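You operate a simulated robot arm through the tools that you are given. There is no shell and no other tool. Be economical: measure what you need, move in short steps, check, and stop when the job is done.

You are at the controls of a simulated robot arm. One attempt, no reset.

TASK
Clear the VACUUM fault: set the vacuum switch 10 kPa under the lowest gauge and reset.
Fine: mode switch at STEP for it, off after; start nothing.

The check looks at the end state, three seconds after you hand in, the way a careful person would. Anything else that was tipped, shoved, dropped, spilled or broken makes it a failure.

THE ROBOT
A 6-joint arm with a two-finger parallel gripper, fixed in place. Base frame: the origin is at the foot of the arm, x ahead of it, y to its left, z up. Lengths are in mm, angles in degrees, forces in N, time in s.
With the tool pointing down near the work surface it reaches from about 300 to 700 mm from the base axis. Its first joint turns from -166.0 to 166.0 degrees. Payload 4.1 kg.
The TCP is the grasp point between the finger pads, 23 mm short of the fingertips. In the tool frame z runs along the fingers and y along their closing line. Largest opening 94 mm; finger width 38, thickness 10; the body of the gripper, 54 by 96 mm, starts 39 mm behind the TCP.
Orientation is that of the tool frame in the base frame, as [roll, pitch, yaw] about the fixed x, y, z axes, in that order (R = Rz(yaw) Ry(pitch) Rx(roll)). With the fingers straight down and closing along the base's y, the tool's x points along the base's -x, its y along +y and its z along -z.

THE INTERFACE
- The arm moves only by the tool step_arm. Its argument "targets" is a list of rows, each an object (a shift or turn left out is 0, a gripper value left out holds the last) with "linear": the shift along the tool's x, y, z in units of 500 mm (1.0 is 500 mm), a list of three; "dr": the turn, a rotation vector about the tool's x, y, z in units of 45 degrees (1.0 is 45 degrees), a list of three; "hand": the finger opening in m, from 0 to 0.094. In form: [{"linear": [dx, dy, dz], "dr": [ax, ay, az], "hand": hand}, ...]. A call has 1 to 20 rows; each row is the pose to reach, as a shift and turn from the pose commanded when the call began, along the tool's axes at that moment. A call with a number of a shift or a turn outside -1 to 1 is refused whole. Each row takes 0.2 s and may step no farther than 50 mm and 8.6 degrees from the row before; otherwise, or with a gripper value out of range, the whole call is refused. A pose out of reach is approached as far as the arm can. The call stops where the force on the tool passes 40 N (or 10 N more than at its start, if that is more) or the arm is blocked; 0.2 s more then pass. The fingers move at their own pace (about 45 mm/s each) and stop on an object; they squeeze with about 23 N. The grip force told is the motor's: it shows also when the fingers shut on nothing. Time passes only in rows, and 0.2 s behind the last, so rows that repeat a pose let the fingers close. It gives the time, the measured TCP pose, the force on the tool (base axes), the opening and the grip force at its end, in the units of the frame above (readings bear some noise), with the torque about the TCP (base axes, N m) and any sound that the robot's microphone picked up.
- Cameras (640 x 400 px; columns grow to the right, rows downward): "scene" is fixed at [394.3, -651.8, 1771.9]; the picture's right is [1.00, 0.03, 0.00], its down [0.02, -0.58, -0.81] and it looks along [-0.03, 0.81, -0.58] (base axes); focal length 317 px, centre (320, 200). "wrist" rides on the gripper at [87, 16, -75] in the tool frame; the picture's right is [-0.18, 0.98, 0.00], its down [-0.58, -0.11, -0.81] and it looks along [-0.79, -0.15, 0.59] (tool axes); focal length 243 px, centre (320, 200). There is no depth. A picture from a camera that has moved, and an enlarged one, comes with that camera's place and axes in the base frame and with its lens. The place of the scene camera against the robot may be out by one fixed shift of up to 25 mm in any direction.
- snapshot(camera): a new picture of that camera. The clock stands still meanwhile.
- lift_body(by): slides the trunk up (or, below 0, down) by that many mm; the arm rides with it, the base frame stays. It gives what a move gives, with no picture.
- inspect(camera, box): a new picture of the part [left, top, right, bottom] of that camera's present view, enlarged. The clock stands still meanwhile.
- hand_in(): hands the job in; it is judged then, once.

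Go step by step. Nothing tells you positions but the pictures and the camera data: compare them with the known pose of the tool, close in by small moves and look again before you grip or let go. The budget is 120 turns and 84 pictures, counting those below and the enlarged ones. Unless the task says otherwise, let go and move clear before handing in, and close with one line.

The tools are called after "Emit:" by a JSON object that holds its "name" and its "arguments". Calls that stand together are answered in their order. step_arm: Moves the arm, as the interface text tells. Its arguments: {"type":"object","properties":{"targets":{"type":"array"}},"required":["targets"]} The other tools are called the same way: lift_body (by) slides the trunk up or down; snapshot (camera) takes a picture; inspect (camera, box) takes an enlarged picture of a part of a camera's view; hand_in () hands the job in.

At the start:

```text
clock: 0.0
eef_pos: [253.2, 230.3, 1374.9]
tcp_rot: [180.0, 0.0, -179.9]
wrist_force: [0.7, 0.4, 0.6]
moment: [-0.01, 0.02, 0.02]
width: 93.9
gripper_force: 0.0
trunk travel left (down, up): [-525.0, 65.0]
```

scene: 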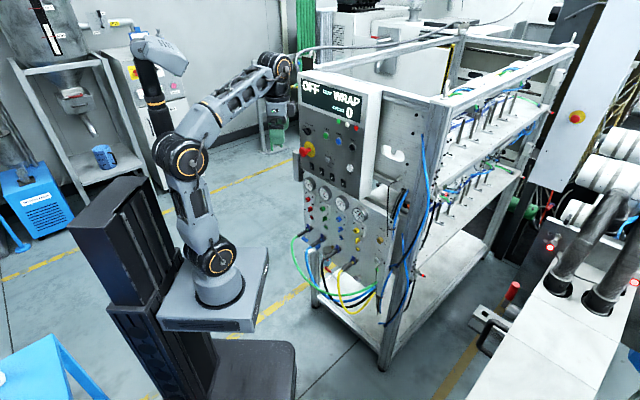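
wrist: 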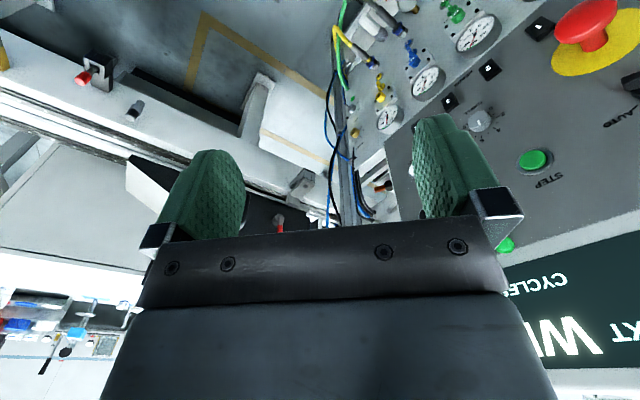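

I see a machine with a control panel (mode switch, buttons, display) and a pneumatic panel below with gauges. I'll enlarge the panel first.

Emit:
{"name": "inspect", "arguments": {"camera": "scene", "box": [290, 65, 390, 200]}}

Emit:
{"name": "inspect", "arguments": {"camera": "scene", "box": [290, 165, 410, 290]}}

Emit:
{"name": "inspect", "arguments": {"camera": "wrist", "box": [340, 0, 640, 190]}}

```text
2.96 times, centred on (340, 132) of scene
camera zoom: at [394.3, -651.8, 1771.9], right [1.0, 0.03, 0.0], down [0.02, -0.58, -0.81], along [-0.03, 0.81, -0.58], focal length 939 px, centre (261, 400)
```

zoom: 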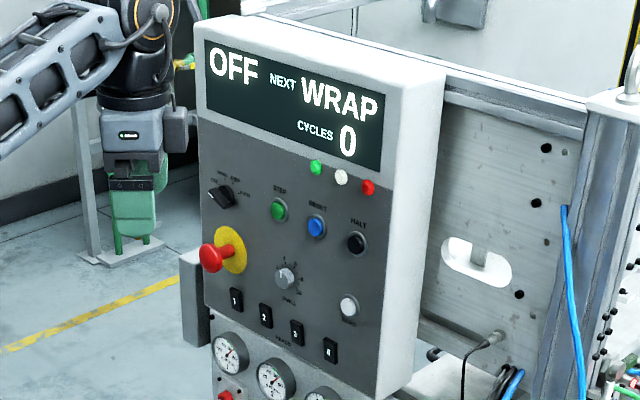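

```text
3.20 times, centred on (350, 228) of scene
camera zoom: at [394.3, -651.8, 1771.9], right [1.0, 0.03, 0.0], down [0.02, -0.58, -0.81], along [-0.03, 0.81, -0.58], focal length 1014 px, centre (224, 112)
```

zoom: 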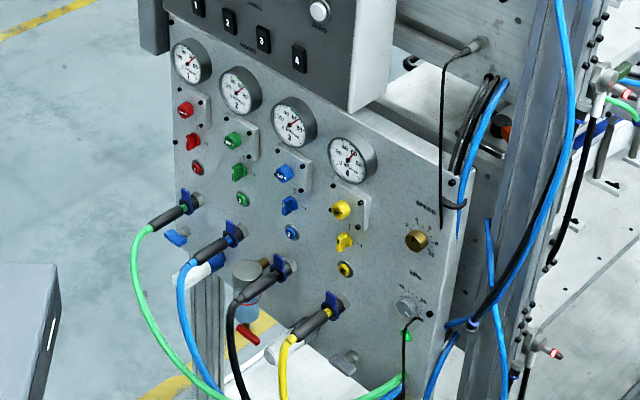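

```text
2.11 times, centred on (490, 95) of wrist
camera zoom: at [166.5, 247.5, 1449.8], right [0.18, 0.98, 0.0], down [0.58, -0.11, 0.81], along [0.79, -0.15, -0.59], focal length 511 px, centre (-38, 421)
```

zoom: 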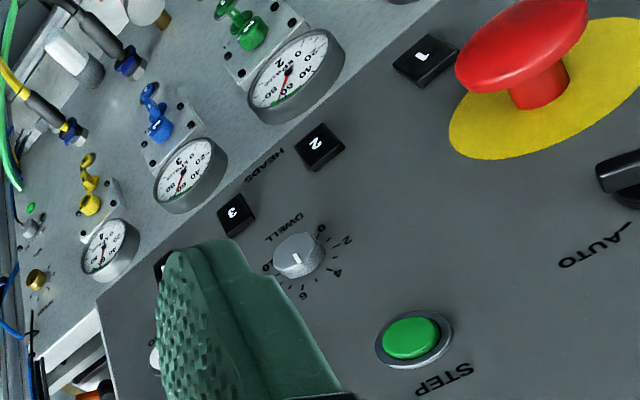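

The panel faces the arm at about 45° (inward normal roughly (0.70, 0.71), plane about 600 mm from the base axis). The gauges sit near z≈1000 and the vacuum dial near (593, 252, 815). I turn the tool to face the panel, beginning with yaw and then pitch.

Emit:
{"name": "step_arm", "arguments": {"targets": [{"dr": [0, 0, -0.167]}, {"dr": [0, 0, -0.333]}, {"dr": [0, 0, -0.5]}, {"dr": [0, 0, -0.667]}, {"dr": [0, 0, -0.833]}, {"dr": [0, 0, -1.0]}]}}

Emit:
{"name": "step_arm", "arguments": {"targets": [{"dr": [0, -0.167, 0]}, {"dr": [0, -0.333, 0]}, {"dr": [0, -0.5, 0]}, {"dr": [0, -0.667, 0]}, {"dr": [0, -0.833, 0]}, {"dr": [0, -1.0, 0]}]}}

Emit:
{"name": "step_arm", "arguments": {"targets": [{"dr": [0, -0.167, 0]}, {"dr": [0, -0.333, 0]}, {"dr": [0, -0.5, 0]}, {"dr": [0, -0.667, 0]}, {"dr": [0, -0.833, 0]}, {"dr": [0, -1.0, 0]}]}}

Emit:
{"name": "snapshot", "arguments": {"camera": "wrist"}}

Emit:
{"name": "snapshot", "arguments": {"camera": "scene"}}

```text
clock: 1.4
eef_pos: [252.1, 232.5, 1375.2]
tcp_rot: [180.0, 0.2, -134.8]
wrist_force: [0.0, 0.3, -0.5]
moment: [0.02, -0.01, 0.0]
width: 94.0
gripper_force: 0.2
trunk travel left (down, up): [-525.0, 65.0]
```

```text
clock: 2.8
eef_pos: [252.6, 230.2, 1375.7]
tcp_rot: [-180.0, 45.3, -134.7]
wrist_force: [0.1, 0.0, 0.1]
moment: [-0.01, -0.02, -0.02]
width: 93.7
gripper_force: 0.0
trunk travel left (down, up): [-525.0, 65.0]
```

```text
clock: 4.2
eef_pos: [252.9, 232.4, 1375.9]
tcp_rot: [6.8, 89.8, 52.1]
wrist_force: [-0.4, -0.1, -0.6]
moment: [-0.03, 0.0, 0.03]
width: 94.0
gripper_force: 0.2
trunk travel left (down, up): [-525.0, 65.0]
```

```text
78 pictures are left
camera wrist: at [189.4, 190.3, 1288.8], right [-0.7, 0.69, 0.18], down [-0.49, -0.65, 0.58], along [0.52, 0.31, 0.79], focal length 243 px, centre (320, 200)
```

wrist: 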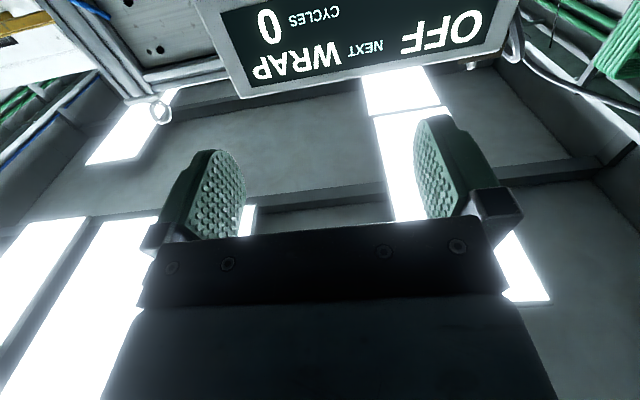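

```text
77 pictures are left
```

scene: 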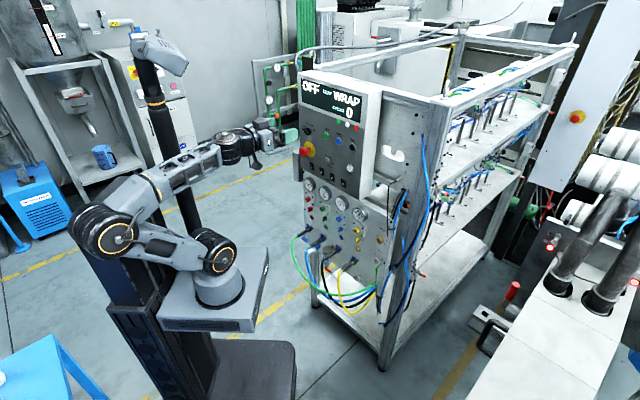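

The tool faces the panel with the camera underneath. I roll the tool half a turn so the camera looks from above, which gives upright pictures.

Emit:
{"name": "step_arm", "arguments": {"targets": [{"dr": [0, 0, 0.167]}, {"dr": [0, 0, 0.333]}, {"dr": [0, 0, 0.5]}, {"dr": [0, 0, 0.667]}, {"dr": [0, 0, 0.833]}, {"dr": [0, 0, 1.0]}]}}

Emit:
{"name": "step_arm", "arguments": {"targets": [{"dr": [0, 0, 0.167]}, {"dr": [0, 0, 0.333]}, {"dr": [0, 0, 0.5]}, {"dr": [0, 0, 0.667]}, {"dr": [0, 0, 0.833]}, {"dr": [0, 0, 1.0]}]}}

Emit:
{"name": "step_arm", "arguments": {"targets": [{"dr": [0, 0, 0.167]}, {"dr": [0, 0, 0.333]}, {"dr": [0, 0, 0.5]}, {"dr": [0, 0, 0.667]}, {"dr": [0, 0, 0.833]}, {"dr": [0, 0, 1.0]}]}}

Emit:
{"name": "step_arm", "arguments": {"targets": [{"dr": [0, 0, 0.167]}, {"dr": [0, 0, 0.333]}, {"dr": [0, 0, 0.5]}, {"dr": [0, 0, 0.667]}, {"dr": [0, 0, 0.833]}, {"dr": [0, 0, 1.0]}]}}

Emit:
{"name": "snapshot", "arguments": {"camera": "wrist"}}

```text
clock: 5.6
eef_pos: [252.6, 232.1, 1375.4]
tcp_rot: [89.8, 44.8, 135.1]
wrist_force: [-0.1, 0.9, -0.7]
moment: [0.0, -0.01, -0.01]
width: 93.9
gripper_force: 0.0
trunk travel left (down, up): [-525.0, 65.0]
```

```text
clock: 7.0
eef_pos: [253.3, 231.3, 1375.2]
tcp_rot: [89.9, -0.2, 135.1]
wrist_force: [0.5, 1.0, 0.1]
moment: [0.01, -0.03, 0.01]
width: 93.7
gripper_force: 0.1
trunk travel left (down, up): [-525.0, 65.0]
```

```text
clock: 8.4
eef_pos: [264.2, 213.1, 1378.0]
tcp_rot: [89.9, -45.1, 135.4]
wrist_force: [-0.3, 0.3, 0.6]
moment: [0.04, -0.01, -0.02]
width: 94.0
gripper_force: 0.1
out of reach, approached as far as the arm can: row 1, 2, 3, 4, 5, 6
trunk travel left (down, up): [-525.0, 65.0]
```

```text
clock: 9.8
eef_pos: [269.8, 211.9, 1379.2]
tcp_rot: [-19.5, -89.9, -115.1]
wrist_force: [-0.3, 0.2, -0.1]
moment: [0.04, 0.0, 0.0]
width: 94.2
gripper_force: 0.1
out of reach, approached as far as the arm can: row 2, 3, 4, 5, 6
trunk travel left (down, up): [-525.0, 65.0]
```

```text
76 pictures are left
camera wrist: at [228.5, 146.5, 1465.6], right [0.7, -0.69, -0.19], down [-0.64, -0.5, -0.58], along [0.31, 0.53, -0.79], focal length 243 px, centre (320, 200)
```

wrist: 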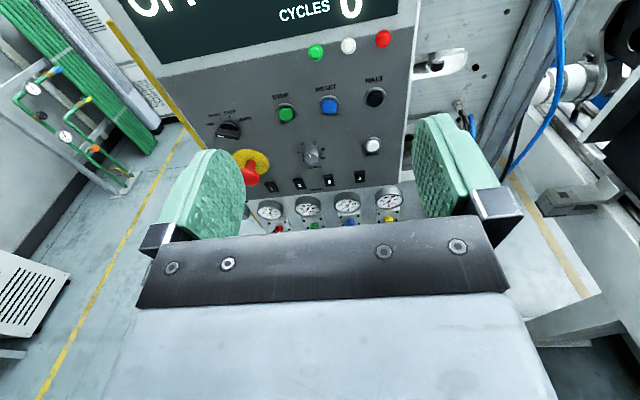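

The camera is now above and the panel is upright: mode switch top left, RESET blue, gauges below. I lower the trunk to bring the gauges into view.

Emit:
{"name": "lift_body", "arguments": {"by": -310}}

Emit:
{"name": "snapshot", "arguments": {"camera": "wrist"}}

```text
clock: 12.9
eef_pos: [276.1, 212.9, 1072.0]
tcp_rot: [-174.6, -88.5, 40.0]
wrist_force: [0.2, -0.1, -1.0]
moment: [0.02, -0.02, 0.01]
width: 94.1
gripper_force: 0.0
trunk travel left (down, up): [-215.0, 375.0]
```

```text
75 pictures are left
camera wrist: at [236.8, 150.7, 1160.4], right [0.7, -0.69, -0.19], down [-0.65, -0.51, -0.56], along [0.29, 0.51, -0.81], focal length 243 px, centre (320, 200)
```

wrist: 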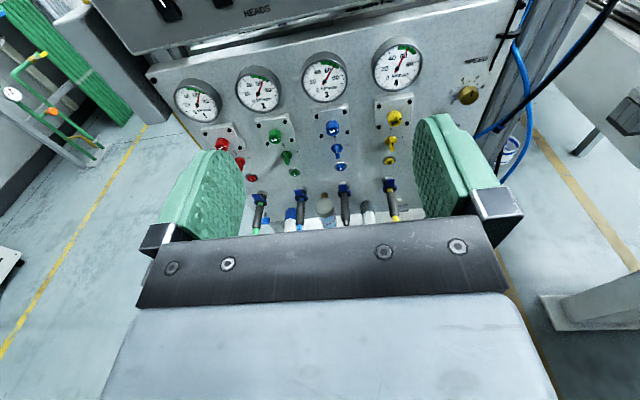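

Emit:
{"name": "inspect", "arguments": {"camera": "wrist", "box": [165, 50, 285, 125]}}

Emit:
{"name": "inspect", "arguments": {"camera": "wrist", "box": [290, 30, 430, 117]}}

```text
5.33 times, centred on (225, 88) of wrist
camera zoom: at [236.8, 150.7, 1160.4], right [0.7, -0.69, -0.19], down [-0.65, -0.51, -0.56], along [0.29, 0.51, -0.81], focal length 1294 px, centre (827, 800)
```

zoom: 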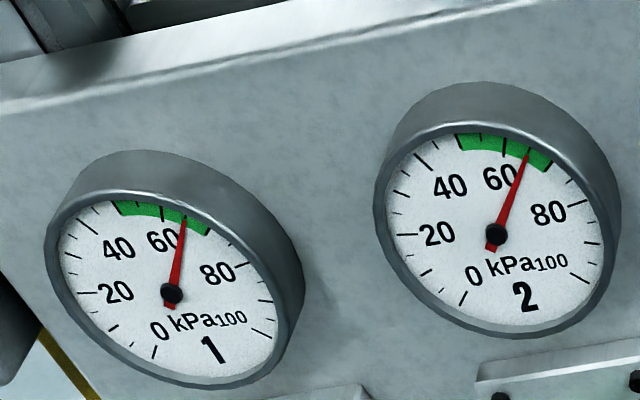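

```text
4.57 times, centred on (360, 74) of wrist
camera zoom: at [236.8, 150.7, 1160.4], right [0.7, -0.69, -0.19], down [-0.65, -0.51, -0.56], along [0.29, 0.51, -0.81], focal length 1109 px, centre (137, 778)
```

zoom: 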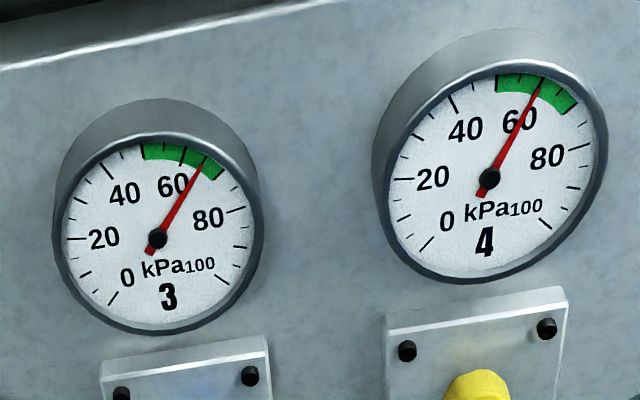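

I see needles near 60–67 on all four and need finer readings. I move nearer and slightly lower.

Emit:
{"name": "step_arm", "arguments": {"targets": [{"linear": [-0.04, 0, 0.04]}, {"linear": [-0.08, 0, 0.08]}, {"linear": [-0.12, 0, 0.13]}, {"linear": [-0.12, 0, 0.13]}]}}

Emit:
{"name": "snapshot", "arguments": {"camera": "wrist"}}

```text
clock: 13.9
eef_pos: [309.6, 259.0, 1010.1]
tcp_rot: [20.4, -89.8, -155.5]
wrist_force: [0.5, 0.1, 0.4]
moment: [0.01, -0.03, -0.01]
width: 94.1
gripper_force: 0.1
out of reach, approached as far as the arm can: row 3, 4
trunk travel left (down, up): [-215.0, 375.0]
```

```text
72 pictures are left
camera wrist: at [269.0, 194.5, 1096.7], right [0.7, -0.69, -0.18], down [-0.65, -0.49, -0.58], along [0.32, 0.52, -0.79], focal length 243 px, centre (320, 200)
```

wrist: 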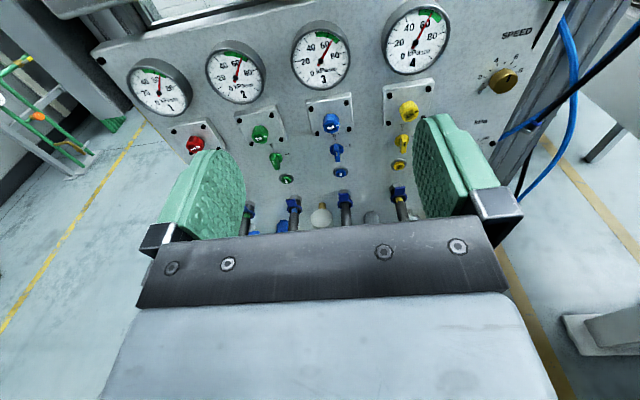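

Emit:
{"name": "inspect", "arguments": {"camera": "wrist", "box": [200, 35, 272, 108]}}

Emit:
{"name": "inspect", "arguments": {"camera": "wrist", "box": [285, 18, 357, 91]}}

Emit:
{"name": "inspect", "arguments": {"camera": "wrist", "box": [378, 0, 450, 75]}}

Emit:
{"name": "inspect", "arguments": {"camera": "wrist", "box": [122, 50, 196, 120]}}

```text
5.48 times, centred on (236, 72) of wrist
camera zoom: at [269.0, 194.5, 1096.7], right [0.7, -0.69, -0.18], down [-0.65, -0.49, -0.58], along [0.32, 0.52, -0.79], focal length 1329 px, centre (780, 904)
```

zoom: 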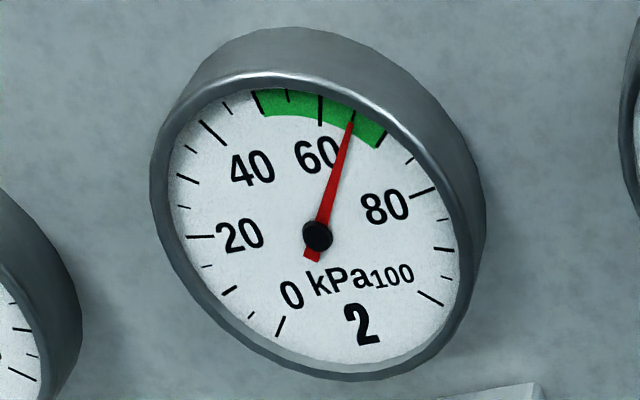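

```text
5.48 times, centred on (321, 54) of wrist
camera zoom: at [269.0, 194.5, 1096.7], right [0.7, -0.69, -0.18], down [-0.65, -0.49, -0.58], along [0.32, 0.52, -0.79], focal length 1329 px, centre (314, 997)
```

zoom: 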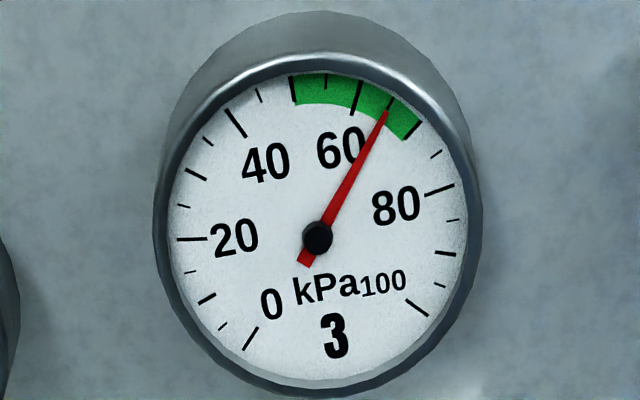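

```text
5.33 times, centred on (414, 38) of wrist
camera zoom: at [269.0, 194.5, 1096.7], right [0.7, -0.69, -0.18], down [-0.65, -0.49, -0.58], along [0.32, 0.52, -0.79], focal length 1294 px, centre (-181, 1067)
```

zoom: 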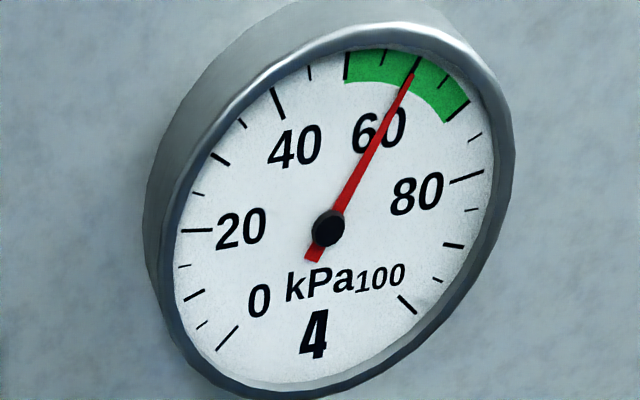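

```text
5.71 times, centred on (159, 85) of wrist
camera zoom: at [269.0, 194.5, 1096.7], right [0.7, -0.69, -0.18], down [-0.65, -0.49, -0.58], along [0.32, 0.52, -0.79], focal length 1386 px, centre (1240, 857)
```

zoom: 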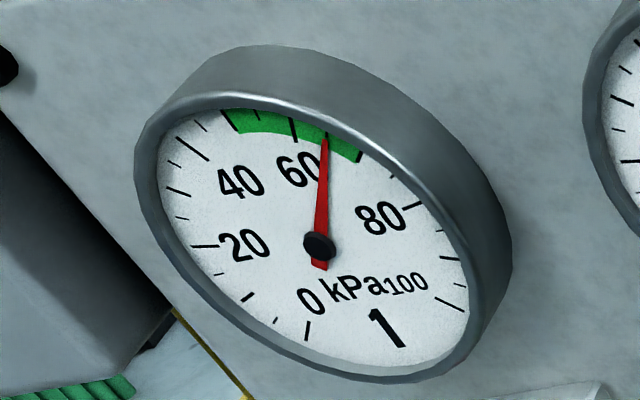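

Readings: gauge 1 ≈ 65, gauge 2 ≈ 65, gauge 3 ≈ 65, gauge 4 ≈ 60. The lowest is 60, so the vacuum switch goes to 50 kPa. Next I back off a little and slide right and down to look at the vacuum dial.

Emit:
{"name": "step_arm", "arguments": {"targets": [{"linear": [0, 0.04, -0.05]}, {"linear": [0, 0.12, -0.1]}, {"linear": [0, 0.2, -0.1]}, {"linear": [0, 0.28, -0.1]}, {"linear": [0, 0.34, -0.1]}, {"linear": [0, 0.38, -0.1]}]}}

Emit:
{"name": "lift_body", "arguments": {"by": -110}}

Emit:
{"name": "snapshot", "arguments": {"camera": "wrist"}}

```text
clock: 15.3
eef_pos: [284.1, 229.1, 1010.4]
tcp_rot: [176.5, -88.9, 48.7]
wrist_force: [-0.8, 0.2, 0.6]
moment: [0.0, 0.03, 0.02]
width: 94.2
gripper_force: 0.1
out of reach, approached as far as the arm can: row 1, 2, 3, 4, 5, 6
trunk travel left (down, up): [-215.0, 375.0]
```

```text
clock: 16.1
eef_pos: [299.9, 249.4, 928.4]
tcp_rot: [177.6, -79.9, 47.8]
wrist_force: [-0.8, 1.4, 0.9]
moment: [-0.02, 0.01, -0.13]
width: 93.8
gripper_force: 0.1
trunk travel left (down, up): [-196.0, 394.0]
stopped: the arm was blocked; the commanded pose is now the measured one
```

```text
67 pictures are left
camera wrist: at [270.3, 197.2, 1026.9], right [0.68, -0.71, -0.17], down [-0.7, -0.56, -0.43], along [0.21, 0.42, -0.88], focal length 243 px, centre (320, 200)
```

wrist: 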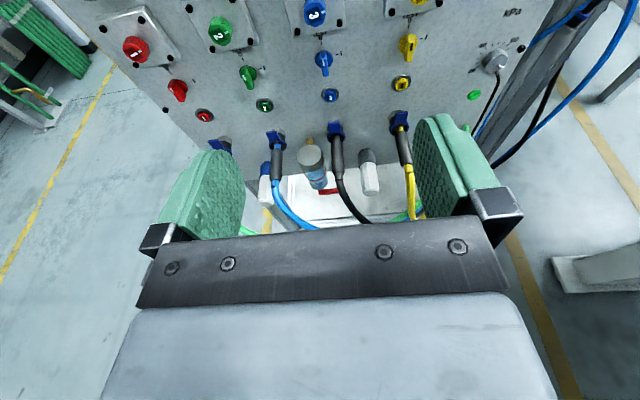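

The sideways move was out of reach and the trunk stopped early as blocked. I look at the whole scene to find out why.

Emit:
{"name": "snapshot", "arguments": {"camera": "scene"}}

Emit:
{"name": "inspect", "arguments": {"camera": "scene", "box": [60, 160, 360, 390]}}

```text
66 pictures are left
```

scene: 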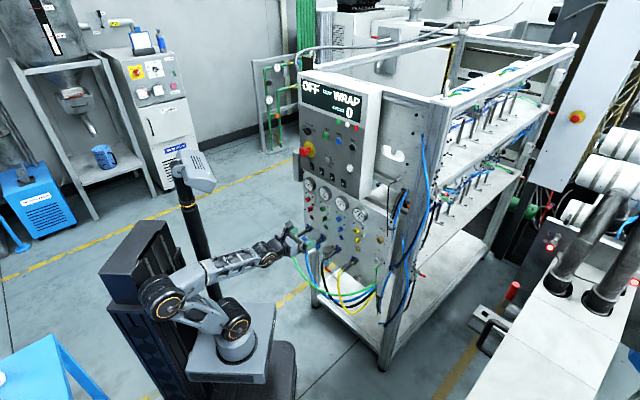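

```text
1.74 times, centred on (210, 275) of scene
camera zoom: at [394.3, -651.8, 1771.9], right [1.0, 0.03, 0.0], down [0.02, -0.58, -0.81], along [-0.03, 0.81, -0.58], focal length 551 px, centre (511, 70)
```

zoom: 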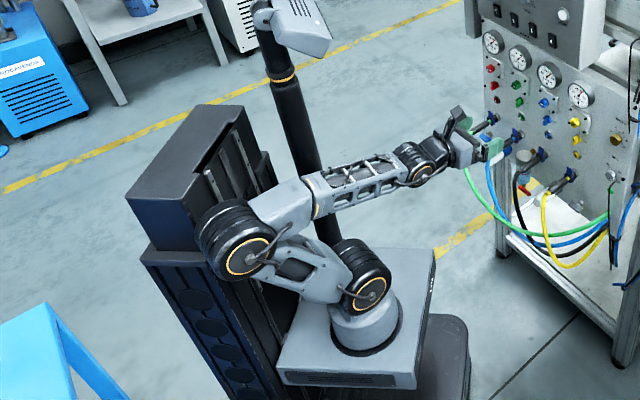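

It looks as if the folded elbow is against the trunk column. I raise a little and try moving right in small steps.

Emit:
{"name": "lift_body", "arguments": {"by": 40}}

Emit:
{"name": "step_arm", "arguments": {"targets": [{"linear": [0, 0.04, 0]}, {"linear": [0, 0.08, 0]}, {"linear": [0, 0.12, 0]}]}}

```text
clock: 16.9
eef_pos: [297.5, 246.3, 975.0]
tcp_rot: [178.5, -80.3, 46.9]
wrist_force: [-0.6, -0.8, -0.7]
moment: [-0.01, 0.01, -0.02]
width: 94.1
gripper_force: 0.1
trunk travel left (down, up): [-236.0, 354.0]
```

```text
clock: 17.7
eef_pos: [302.7, 243.2, 980.1]
tcp_rot: [177.4, -80.2, 47.2]
wrist_force: [0.4, 0.7, -0.7]
moment: [0.0, -0.01, 0.03]
width: 93.8
gripper_force: 0.1
out of reach, approached as far as the arm can: row 1, 2, 3
trunk travel left (down, up): [-236.0, 354.0]
```

I suspect a wrist joint limit from the half-turn roll. I roll back 90°, which puts the camera on the left.

Emit:
{"name": "step_arm", "arguments": {"targets": [{"dr": [0, 0, -0.167]}, {"dr": [0, 0, -0.333]}, {"dr": [0, 0, -0.5]}, {"dr": [0, 0, -0.667]}, {"dr": [0, 0, -0.833]}, {"dr": [0, 0, -1.0]}]}}

Emit:
{"name": "step_arm", "arguments": {"targets": [{"dr": [0, 0, -0.167]}, {"dr": [0, 0, -0.333]}, {"dr": [0, 0, -0.5]}, {"dr": [0, 0, -0.667]}, {"dr": [0, 0, -0.833]}, {"dr": [0, 0, -1.0]}]}}

```text
clock: 19.1
eef_pos: [330.3, 236.1, 958.6]
tcp_rot: [104.4, -43.8, 126.7]
wrist_force: [-0.4, -0.6, 0.6]
moment: [-0.01, 0.01, 0.02]
width: 93.8
gripper_force: 0.1
out of reach, approached as far as the arm can: row 1, 2, 3, 4, 5, 6
trunk travel left (down, up): [-236.0, 354.0]
```

```text
clock: 20.5
eef_pos: [333.6, 234.5, 955.8]
tcp_rot: [100.8, 0.2, 136.4]
wrist_force: [-0.9, -0.4, 0.1]
moment: [0.02, 0.04, 0.01]
width: 93.8
gripper_force: 0.1
trunk travel left (down, up): [-236.0, 354.0]
```

Now the arm reaches its pose; the camera is on the left and the tool tilts down about 11°. I level it and slide right along the panel (tool -x).

Emit:
{"name": "step_arm", "arguments": {"targets": [{"linear": [-0.04, 0, -0.03], "dr": [-0.08, 0, 0]}, {"linear": [-0.12, 0, -0.05], "dr": [-0.16, 0, 0]}, {"linear": [-0.2, 0, -0.05], "dr": [-0.24, 0, 0]}, {"linear": [-0.28, 0, -0.05], "dr": [-0.24, 0, 0]}]}}

Emit:
{"name": "snapshot", "arguments": {"camera": "wrist"}}

```text
clock: 21.1
eef_pos: [298.0, 261.8, 967.8]
tcp_rot: [95.2, -0.1, 151.0]
wrist_force: [-0.3, -0.2, -0.6]
moment: [0.01, -0.05, 0.01]
width: 93.9
gripper_force: 0.1
out of reach, approached as far as the arm can: row 1, 2
trunk travel left (down, up): [-236.0, 354.0]
stopped in row 2: the arm was blocked; the commanded pose is now the measured one
```

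```text
64 pictures are left
camera wrist: at [187.5, 239.8, 990.7], right [0.21, -0.01, 0.98], down [0.12, -0.99, -0.04], along [0.97, 0.12, -0.2], focal length 243 px, centre (320, 200)
```

wrist: 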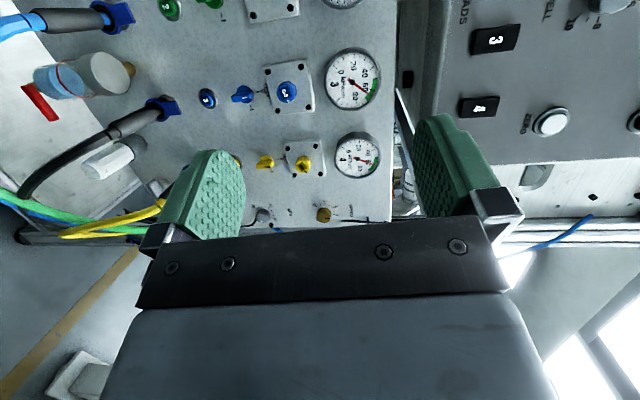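

The wrist is too close to the base with the tool horizontal, so the elbow is jammed back. I raise the trunk, tip the tool back down, move out to the right, and then face the panel there.

Emit:
{"name": "lift_body", "arguments": {"by": 200}}

Emit:
{"name": "step_arm", "arguments": {"targets": [{"dr": [-0.15, 0, 0]}, {"dr": [-0.3, 0, 0]}, {"dr": [-0.45, 0, 0]}, {"dr": [-0.6, 0, 0]}, {"dr": [-0.75, 0, 0]}, {"dr": [-0.9, 0, 0]}]}}

Emit:
{"name": "snapshot", "arguments": {"camera": "scene"}}

```text
clock: 23.3
eef_pos: [297.2, 261.3, 1168.2]
tcp_rot: [95.0, -0.1, 151.0]
wrist_force: [0.4, 0.4, -0.3]
moment: [0.02, 0.0, 0.0]
width: 94.0
gripper_force: 0.0
trunk travel left (down, up): [-436.0, 154.0]
```

```text
clock: 24.7
eef_pos: [324.7, 279.2, 1177.7]
tcp_rot: [54.5, 0.0, 150.9]
wrist_force: [0.2, -0.3, -0.2]
moment: [-0.01, -0.01, -0.02]
width: 94.1
gripper_force: 0.0
out of reach, approached as far as the arm can: row 1, 2, 3, 4, 5, 6
trunk travel left (down, up): [-436.0, 154.0]
```

```text
63 pictures are left
```

scene: 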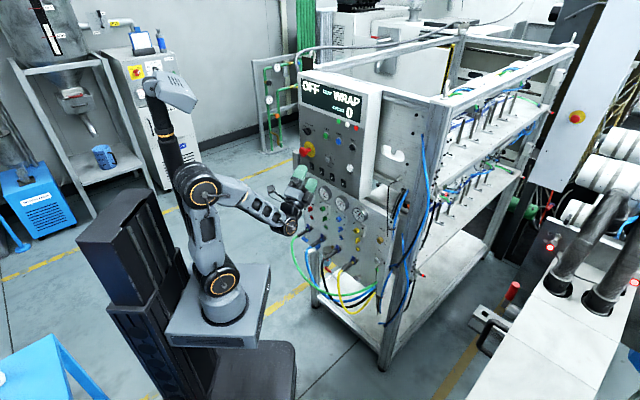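

I tipped the wrong way (the tool now points up). I reverse and tip it downward.

Emit:
{"name": "step_arm", "arguments": {"targets": [{"dr": [0.167, 0, 0]}, {"dr": [0.333, 0, 0]}, {"dr": [0.5, 0, 0]}, {"dr": [0.667, 0, 0]}, {"dr": [0.833, 0, 0]}, {"dr": [1.0, 0, 0]}]}}

Emit:
{"name": "step_arm", "arguments": {"targets": [{"dr": [0.167, 0, 0]}, {"dr": [0.333, 0, 0]}, {"dr": [0.5, 0, 0]}, {"dr": [0.667, 0, 0]}, {"dr": [0.833, 0, 0]}, {"dr": [1.0, 0, 0]}]}}

Emit:
{"name": "step_arm", "arguments": {"targets": [{"dr": [0.167, 0, 0]}, {"dr": [0.333, 0, 0]}, {"dr": [0.5, 0, 0]}, {"dr": [0.667, 0, 0]}, {"dr": [0.78, 0, 0]}]}}

```text
clock: 26.1
eef_pos: [324.5, 280.5, 1177.2]
tcp_rot: [99.5, 0.0, 150.8]
wrist_force: [-0.1, -0.6, -0.4]
moment: [-0.01, 0.02, 0.0]
width: 93.8
gripper_force: 0.2
out of reach, approached as far as the arm can: row 1, 2
trunk travel left (down, up): [-436.0, 154.0]
```

```text
clock: 27.5
eef_pos: [366.2, 231.6, 965.8]
tcp_rot: [139.2, 0.7, 151.6]
wrist_force: [-0.2, -0.5, 0.3]
moment: [0.01, -0.03, 0.0]
width: 93.8
gripper_force: 0.1
out of reach, approached as far as the arm can: row 2, 3, 4, 5, 6
trunk travel left (down, up): [-436.0, 154.0]
```

```text
clock: 28.7
eef_pos: [307.8, 152.6, 798.5]
tcp_rot: [167.3, 1.2, 151.8]
wrist_force: [-0.5, 0.2, -0.3]
moment: [-0.03, 0.0, 0.04]
width: 94.1
gripper_force: 0.1
out of reach, approached as far as the arm can: row 1, 2, 3, 4, 5
trunk travel left (down, up): [-436.0, 154.0]
```

The TCP fell well below its command, so the arm is against some joint limit. I look before continuing.

Emit:
{"name": "inspect", "arguments": {"camera": "scene", "box": [80, 60, 400, 380]}}

```text
1.25 times, centred on (240, 220) of scene
camera zoom: at [394.3, -651.8, 1771.9], right [1.0, 0.03, 0.0], down [0.02, -0.58, -0.81], along [-0.03, 0.81, -0.58], focal length 396 px, centre (420, 175)
```

zoom: 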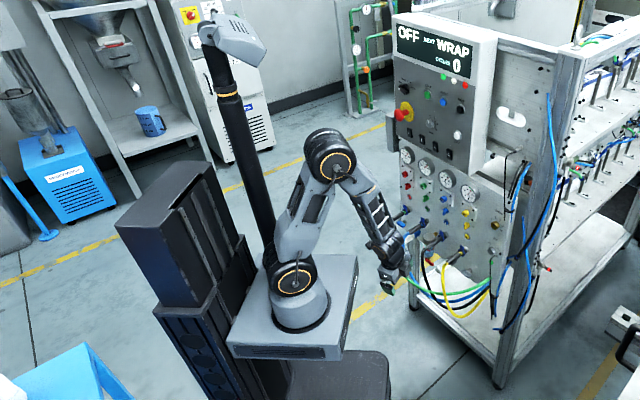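

The wrist is straightened at a limit. Undoing the roll (about -73° around the tool axis) should bring back the comfortable starting posture, tool down.

Emit:
{"name": "step_arm", "arguments": {"targets": [{"dr": [0, 0, -0.16]}, {"dr": [0, 0, -0.32]}, {"dr": [0, 0, -0.48]}, {"dr": [0, 0, -0.64]}, {"dr": [0, 0, -0.8]}, {"dr": [0, 0, -0.96]}]}}

Emit:
{"name": "step_arm", "arguments": {"targets": [{"dr": [0, 0, -0.16]}, {"dr": [0, 0, -0.32]}, {"dr": [0, 0, -0.48]}, {"dr": [0, 0, -0.64]}, {"dr": [0, 0, -0.64]}]}}

Emit:
{"name": "inspect", "arguments": {"camera": "scene", "box": [80, 60, 400, 380]}}

```text
clock: 30.1
eef_pos: [309.3, 147.6, 799.4]
tcp_rot: [171.4, 9.6, -165.4]
wrist_force: [-0.6, 0.3, -0.2]
moment: [0.0, 0.02, 0.01]
width: 93.6
gripper_force: 0.1
trunk travel left (down, up): [-436.0, 154.0]
```

```text
clock: 31.3
eef_pos: [308.4, 149.6, 798.1]
tcp_rot: [177.1, 12.5, -136.3]
wrist_force: [-0.7, 0.1, 0.3]
moment: [-0.01, 0.02, 0.01]
width: 93.8
gripper_force: 0.0
trunk travel left (down, up): [-436.0, 154.0]
```

```text
1.25 times, centred on (240, 220) of scene
camera zoom: at [394.3, -651.8, 1771.9], right [1.0, 0.03, 0.0], down [0.02, -0.58, -0.81], along [-0.03, 0.81, -0.58], focal length 396 px, centre (420, 175)
```

zoom: 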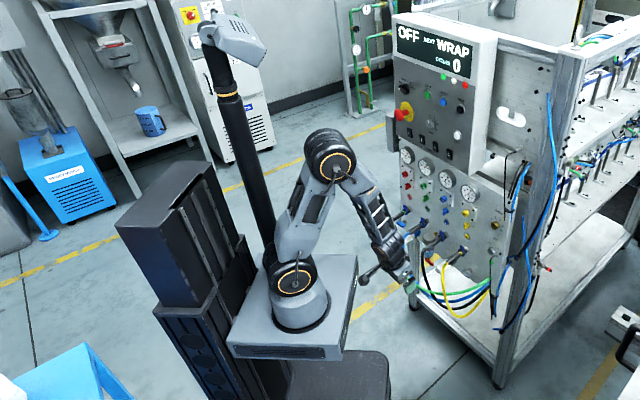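

The arm is now healthy: tool down at (308, 150, 798). I raise and slide right to align with the vacuum dial, and then pitch towards the panel.

Emit:
{"name": "step_arm", "arguments": {"targets": [{"linear": [0, -0.04, -0.08]}, {"linear": [0, -0.08, -0.16]}, {"linear": [0, -0.13, -0.24]}, {"linear": [0, -0.19, -0.3]}, {"linear": [0, -0.26, -0.3]}, {"linear": [-0.06, -0.26, -0.3]}, {"linear": [-0.12, -0.26, -0.3]}]}}

Emit:
{"name": "step_arm", "arguments": {"targets": [{"dr": [0, -0.167, 0]}, {"dr": [0, -0.333, 0]}, {"dr": [0, -0.5, 0]}, {"dr": [0, -0.667, 0]}, {"dr": [0, -0.833, 0]}, {"dr": [0, -1.0, 0]}]}}

```text
clock: 32.9
eef_pos: [421.2, 67.6, 948.0]
tcp_rot: [176.7, 13.0, -136.4]
wrist_force: [0.0, 0.4, -0.8]
moment: [-0.04, -0.03, 0.02]
width: 93.8
gripper_force: 0.0
out of reach, approached as far as the arm can: row 1, 7
trunk travel left (down, up): [-436.0, 154.0]
```

```text
clock: 34.3
eef_pos: [422.9, 66.6, 948.8]
tcp_rot: [174.8, 57.5, -140.2]
wrist_force: [-0.4, -0.5, -0.3]
moment: [0.01, 0.0, -0.01]
width: 94.2
gripper_force: 0.1
trunk travel left (down, up): [-436.0, 154.0]
```

Reaching fine. I finish pitching to horizontal and lower the trunk toward dial height.

Emit:
{"name": "step_arm", "arguments": {"targets": [{"dr": [0, -0.17, 0]}, {"dr": [0, -0.34, 0]}, {"dr": [0, -0.5, 0]}, {"dr": [0, -0.66, 0]}, {"dr": [0, -0.72, 0]}]}}

Emit:
{"name": "lift_body", "arguments": {"by": -120}}

Emit:
{"name": "snapshot", "arguments": {"camera": "wrist"}}

```text
clock: 35.5
eef_pos: [428.3, 66.9, 946.7]
tcp_rot: [89.9, 87.2, 134.2]
wrist_force: [-0.3, -0.6, -0.6]
moment: [0.0, 0.03, 0.01]
width: 94.1
gripper_force: 0.0
out of reach, approached as far as the arm can: row 2, 3, 4, 5
trunk travel left (down, up): [-436.0, 154.0]
```

```text
clock: 37.0
eef_pos: [428.8, 66.3, 825.8]
tcp_rot: [91.3, 87.2, 135.6]
wrist_force: [-0.4, 0.4, -0.5]
moment: [-0.01, -0.01, 0.02]
width: 93.9
gripper_force: 0.0
trunk travel left (down, up): [-316.0, 274.0]
```

```text
60 pictures are left
camera wrist: at [362.0, 28.1, 740.1], right [-0.68, 0.7, 0.23], down [-0.48, -0.66, 0.58], along [0.55, 0.28, 0.78], focal length 243 px, centre (320, 200)
```

wrist: 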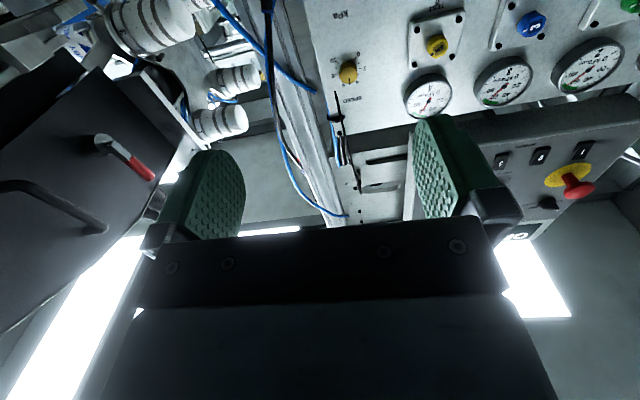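

The dial is just past the top edge (below in reality). I lower the trunk a bit more.

Emit:
{"name": "lift_body", "arguments": {"by": -80}}

Emit:
{"name": "snapshot", "arguments": {"camera": "wrist"}}

```text
clock: 38.1
eef_pos: [428.7, 65.5, 745.8]
tcp_rot: [91.3, 87.2, 135.8]
wrist_force: [-0.5, -0.3, 1.2]
moment: [-0.02, -0.01, -0.01]
width: 94.1
gripper_force: 0.1
trunk travel left (down, up): [-236.0, 354.0]
```

```text
59 pictures are left
camera wrist: at [362.0, 28.1, 660.1], right [-0.68, 0.7, 0.23], down [-0.48, -0.66, 0.58], along [0.55, 0.28, 0.78], focal length 243 px, centre (320, 200)
```

wrist: 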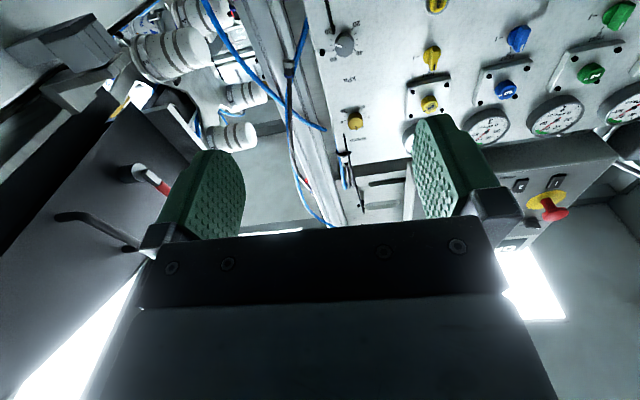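

Emit:
{"name": "inspect", "arguments": {"camera": "wrist", "box": [310, 10, 385, 90]}}

```text
5.00 times, centred on (348, 50) of wrist
camera zoom: at [362.0, 28.1, 660.1], right [-0.68, 0.7, 0.23], down [-0.48, -0.66, 0.58], along [0.55, 0.28, 0.78], focal length 1213 px, centre (182, 950)
```

zoom: 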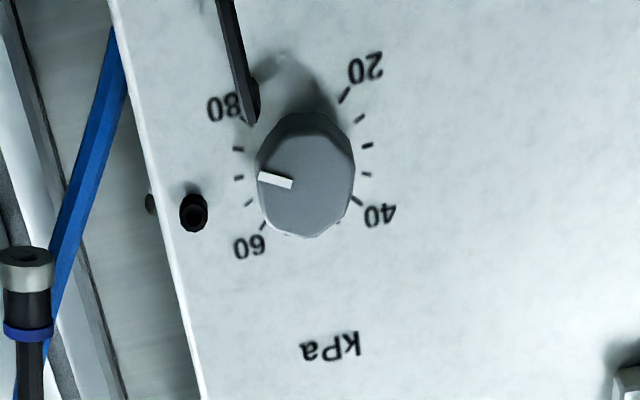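

Dial found near (588, 250, 784): it now reads about 70, and 50 lies straight up, so it needs about a 90° turn counter-clockwise. I roll +90° (camera left) and move in front of it for a closer look.

Emit:
{"name": "step_arm", "arguments": {"targets": [{"linear": [-0.02, 0.01, 0.03], "dr": [0, 0, 0.167]}, {"linear": [-0.04, 0.02, 0.06], "dr": [0, 0, 0.333]}, {"linear": [-0.06, 0.03, 0.09], "dr": [0, 0, 0.5]}, {"linear": [-0.08, 0.03, 0.12], "dr": [0, 0, 0.667]}, {"linear": [-0.08, 0.03, 0.12], "dr": [0, 0, 0.833]}, {"linear": [-0.08, 0.03, 0.12], "dr": [0, 0, 1.0]}]}}

Emit:
{"name": "step_arm", "arguments": {"targets": [{"dr": [0, 0, 0.167]}, {"dr": [0, 0, 0.333]}, {"dr": [0, 0, 0.5]}, {"dr": [0, 0, 0.667]}, {"dr": [0, 0, 0.833]}, {"dr": [0, 0, 1.0]}]}}

Emit:
{"name": "snapshot", "arguments": {"camera": "wrist"}}

```text
clock: 39.5
eef_pos: [462.6, 116.2, 785.7]
tcp_rot: [90.0, 42.0, 134.4]
wrist_force: [-0.1, 0.7, -1.0]
moment: [0.01, 0.0, 0.0]
width: 94.1
gripper_force: 0.1
trunk travel left (down, up): [-236.0, 354.0]
```

```text
clock: 40.9
eef_pos: [462.8, 116.9, 786.9]
tcp_rot: [90.1, -2.9, 134.3]
wrist_force: [-0.2, 0.4, -0.4]
moment: [0.03, -0.02, -0.05]
width: 94.1
gripper_force: 0.0
trunk travel left (down, up): [-236.0, 354.0]
```

```text
57 pictures are left
camera wrist: at [350.5, 126.1, 807.3], right [0.16, -0.17, 0.97], down [-0.17, -0.97, -0.14], along [0.97, -0.15, -0.19], focal length 243 px, centre (320, 200)
```

wrist: 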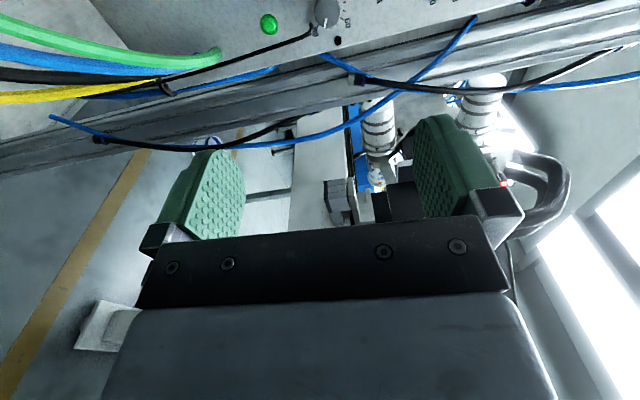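

Emit:
{"name": "inspect", "arguments": {"camera": "wrist", "box": [250, 0, 400, 95]}}

```text
4.21 times, centred on (325, 48) of wrist
camera zoom: at [350.5, 126.1, 807.3], right [0.16, -0.17, 0.97], down [-0.17, -0.97, -0.14], along [0.97, -0.15, -0.19], focal length 1022 px, centre (299, 842)
```

zoom: 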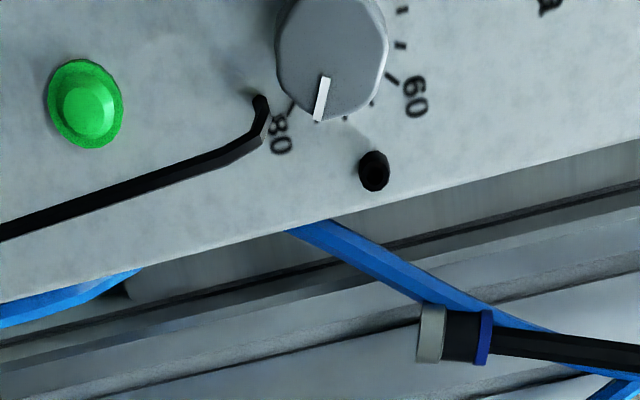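

The knob is about 26 mm across and 15 mm tall, centred near (598, 259, 792). A stiff black cable sticks out of the panel just below and right of it. I'll grip with the fingers straddling the cable's side and offset about 10 mm away from it, so I roll back about -79° and approach.

Emit:
{"name": "step_arm", "arguments": {"targets": [{"linear": [0, 0.01, 0], "dr": [0, 0, -0.18], "hand": 0.06}, {"linear": [0, 0.02, 0.02], "dr": [0, 0, -0.36]}, {"linear": [0, 0.03, 0.04], "dr": [0, 0, -0.54]}, {"linear": [0, 0.03, 0.06], "dr": [0, 0, -0.72]}, {"linear": [0, 0.03, 0.08], "dr": [0, 0, -0.9]}]}}

Emit:
{"name": "step_arm", "arguments": {"targets": [{"dr": [0, 0, -0.18]}, {"linear": [0, 0, 0.03], "dr": [0, 0, -0.36]}, {"linear": [0, 0, 0.06], "dr": [0, 0, -0.54]}, {"linear": [0, 0, 0.1], "dr": [0, 0, -0.72]}, {"linear": [0, 0, 0.12], "dr": [0, 0, -0.86]}]}}

Emit:
{"name": "snapshot", "arguments": {"camera": "wrist"}}

```text
clock: 42.1
eef_pos: [492.2, 144.6, 801.8]
tcp_rot: [90.2, 37.8, 134.3]
wrist_force: [0.7, 0.3, 0.5]
moment: [-0.04, 0.0, -0.01]
width: 60.4
gripper_force: 0.1
trunk travel left (down, up): [-236.0, 354.0]
```

```text
clock: 43.3
eef_pos: [535.0, 187.6, 802.1]
tcp_rot: [90.4, 76.5, 134.7]
wrist_force: [0.1, 0.9, -0.3]
moment: [0.03, -0.01, -0.03]
width: 60.2
gripper_force: 0.0
trunk travel left (down, up): [-236.0, 354.0]
```

```text
55 pictures are left
camera wrist: at [457.0, 160.7, 722.1], right [-0.64, 0.65, 0.41], down [-0.41, -0.74, 0.54], along [0.65, 0.18, 0.73], focal length 243 px, centre (320, 200)
```

wrist: 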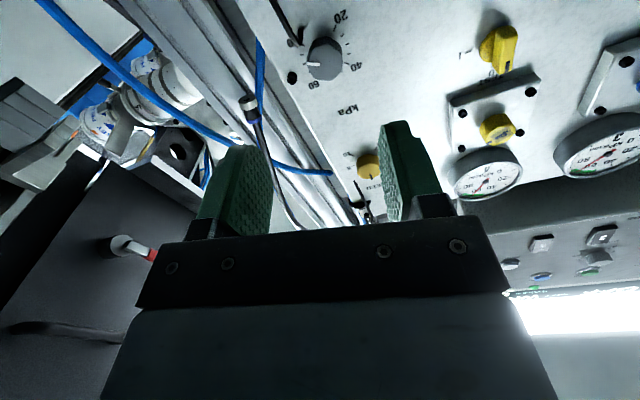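

Emit:
{"name": "inspect", "arguments": {"camera": "wrist", "box": [255, 0, 385, 100]}}

```text
4.00 times, centred on (320, 50) of wrist
camera zoom: at [457.0, 160.7, 722.1], right [-0.64, 0.65, 0.41], down [-0.41, -0.74, 0.54], along [0.65, 0.18, 0.73], focal length 970 px, centre (320, 800)
```

zoom: 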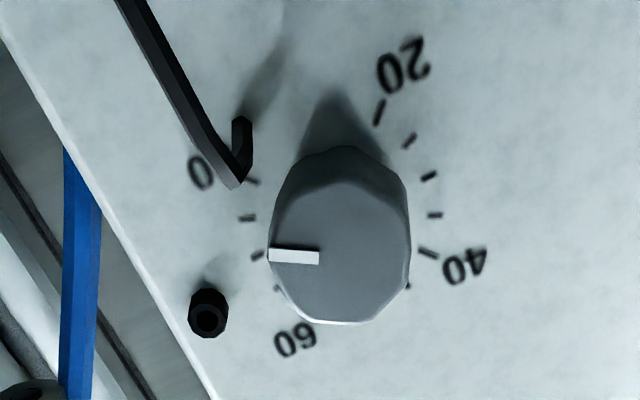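

The knob sits at about x +13, y +6 mm in the tool frame, ahead by about 92 mm. I correct sideways and close in by 50 mm.

Emit:
{"name": "step_arm", "arguments": {"targets": [{"linear": [0.004, 0.012, 0.03]}, {"linear": [0.004, 0.012, 0.06]}, {"linear": [0.004, 0.012, 0.08]}, {"linear": [0.004, 0.012, 0.1]}]}}

Emit:
{"name": "snapshot", "arguments": {"camera": "wrist"}}

Emit:
{"name": "inspect", "arguments": {"camera": "wrist", "box": [220, 40, 420, 200]}}

```text
clock: 44.3
eef_pos: [567.1, 225.2, 800.9]
tcp_rot: [90.2, 76.5, 134.6]
wrist_force: [0.2, 0.2, 0.3]
moment: [-0.01, 0.01, 0.01]
width: 60.0
gripper_force: 0.1
trunk travel left (down, up): [-236.0, 354.0]
```

```text
53 pictures are left
camera wrist: at [488.7, 199.4, 721.3], right [-0.64, 0.65, 0.41], down [-0.41, -0.74, 0.54], along [0.65, 0.18, 0.73], focal length 243 px, centre (320, 200)
```

wrist: 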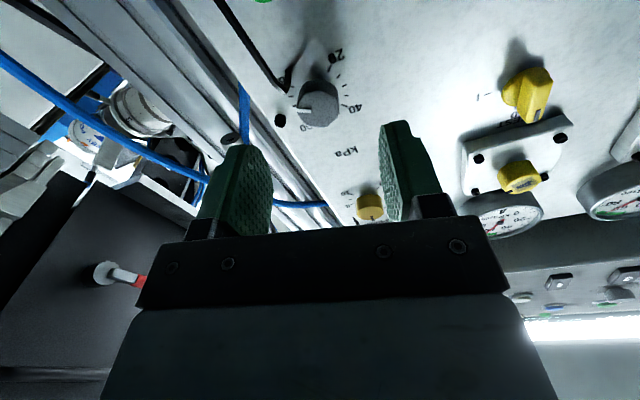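

```text
2.50 times, centred on (320, 120) of wrist
camera zoom: at [488.7, 199.4, 721.3], right [-0.64, 0.65, 0.41], down [-0.41, -0.74, 0.54], along [0.65, 0.18, 0.73], focal length 606 px, centre (320, 400)
```

zoom: 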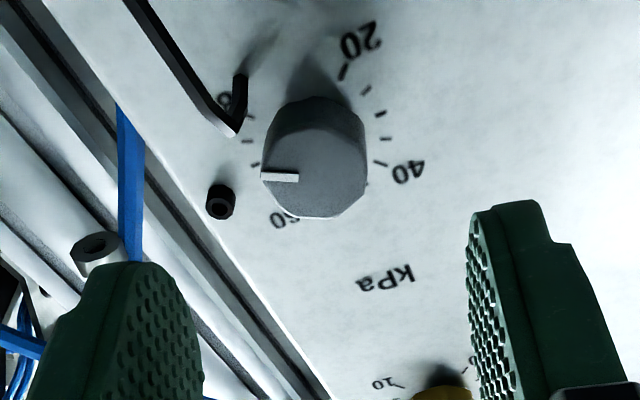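

Updated estimate: the knob face is only about 31 mm ahead of the TCP, at x≈+16, y≈+3 in the tool frame. I correct and creep forward.

Emit:
{"name": "step_arm", "arguments": {"targets": [{"linear": [0.005, 0.003, 0.006]}, {"linear": [0.01, 0.005, 0.014]}, {"linear": [0.01, 0.005, 0.014]}]}}

Emit:
{"name": "inspect", "arguments": {"camera": "wrist", "box": [220, 60, 420, 185]}}

```text
clock: 45.1
eef_pos: [569.0, 232.7, 797.3]
tcp_rot: [90.2, 76.4, 134.6]
wrist_force: [0.3, 0.2, 0.5]
moment: [-0.02, -0.02, 0.01]
width: 59.9
gripper_force: 0.1
trunk travel left (down, up): [-236.0, 354.0]
```

```text
3.20 times, centred on (320, 122) of wrist
camera zoom: at [491.3, 207.3, 716.9], right [-0.64, 0.65, 0.41], down [-0.41, -0.74, 0.54], along [0.65, 0.18, 0.73], focal length 776 px, centre (320, 448)
```

zoom: 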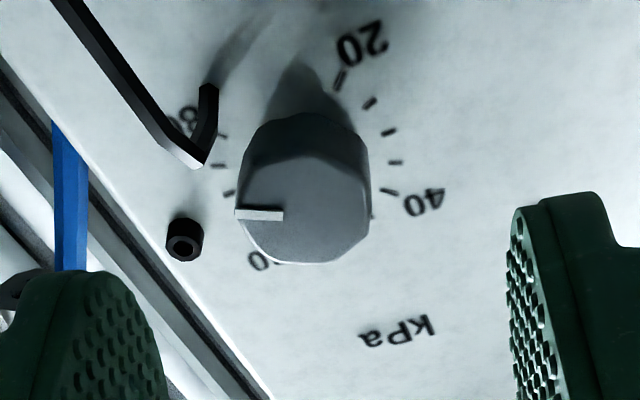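

Using the knob's apparent size growth, the better estimate is the knob face at tool (4.5, -2.5, 37.6). I correct the sideways offset back and advance 10 mm.

Emit:
{"name": "step_arm", "arguments": {"targets": [{"linear": [-0.013, -0.005, 0.0]}, {"linear": [-0.013, -0.005, 0.02]}, {"linear": [-0.013, -0.005, 0.02]}]}}

Emit:
{"name": "inspect", "arguments": {"camera": "wrist", "box": [220, 60, 420, 185]}}

```text
clock: 45.9
eef_pos: [580.9, 238.5, 802.6]
tcp_rot: [90.4, 76.4, 134.5]
wrist_force: [0.3, -0.5, 0.3]
moment: [0.01, 0.04, 0.07]
width: 60.1
gripper_force: 0.1
trunk travel left (down, up): [-236.0, 354.0]
```

```text
3.20 times, centred on (320, 122) of wrist
camera zoom: at [502.3, 211.3, 722.9], right [-0.64, 0.65, 0.41], down [-0.41, -0.74, 0.54], along [0.66, 0.18, 0.73], focal length 776 px, centre (320, 448)
```

zoom: 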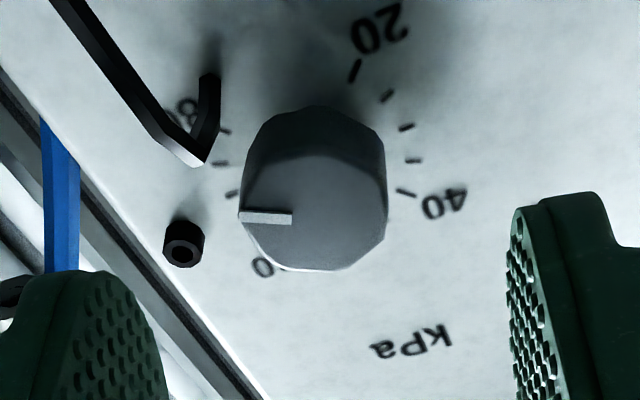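

Alignment is now as planned (knob at tool (11, 0.5), face 27.5 mm ahead). I advance 11 mm for about 7 mm of overlap, clear of the small screw, and close on the knob.

Emit:
{"name": "step_arm", "arguments": {"targets": [{"linear": [0, 0.001, 0.011]}, {"linear": [0, 0.001, 0.022]}, {"linear": [0, 0.001, 0.022]}]}}

Emit:
{"name": "snapshot", "arguments": {"camera": "wrist"}}

```text
clock: 46.7
eef_pos: [588.6, 245.7, 801.1]
tcp_rot: [90.3, 76.4, 134.7]
wrist_force: [0.4, 0.7, 0.4]
moment: [0.01, 0.03, -0.02]
width: 60.0
gripper_force: 0.0
trunk travel left (down, up): [-236.0, 354.0]
```

```text
49 pictures are left
camera wrist: at [509.5, 219.4, 721.5], right [-0.64, 0.65, 0.41], down [-0.41, -0.74, 0.54], along [0.66, 0.18, 0.73], focal length 243 px, centre (320, 200)
```

wrist: 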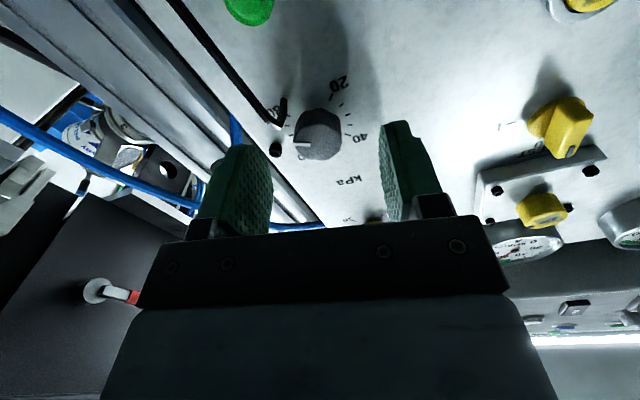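

Emit:
{"name": "step_arm", "arguments": {"targets": [{"hand": 0.035}, {"hand": 0.018}, {"hand": 0.018}, {"hand": 0.018}]}}

Emit:
{"name": "inspect", "arguments": {"camera": "wrist", "box": [220, 60, 420, 185]}}

```text
clock: 47.7
eef_pos: [589.0, 245.5, 801.6]
tcp_rot: [90.3, 76.4, 134.8]
wrist_force: [-1.3, 1.6, 0.4]
moment: [0.0, -0.01, 0.06]
width: 24.4
gripper_force: 45.3
trunk travel left (down, up): [-236.0, 354.0]
```

```text
3.20 times, centred on (320, 122) of wrist
camera zoom: at [509.4, 219.5, 721.6], right [-0.64, 0.65, 0.41], down [-0.41, -0.74, 0.54], along [0.65, 0.18, 0.73], focal length 776 px, centre (320, 448)
```

zoom: 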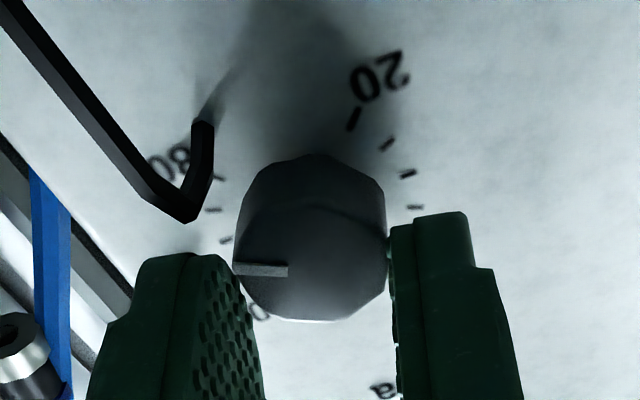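

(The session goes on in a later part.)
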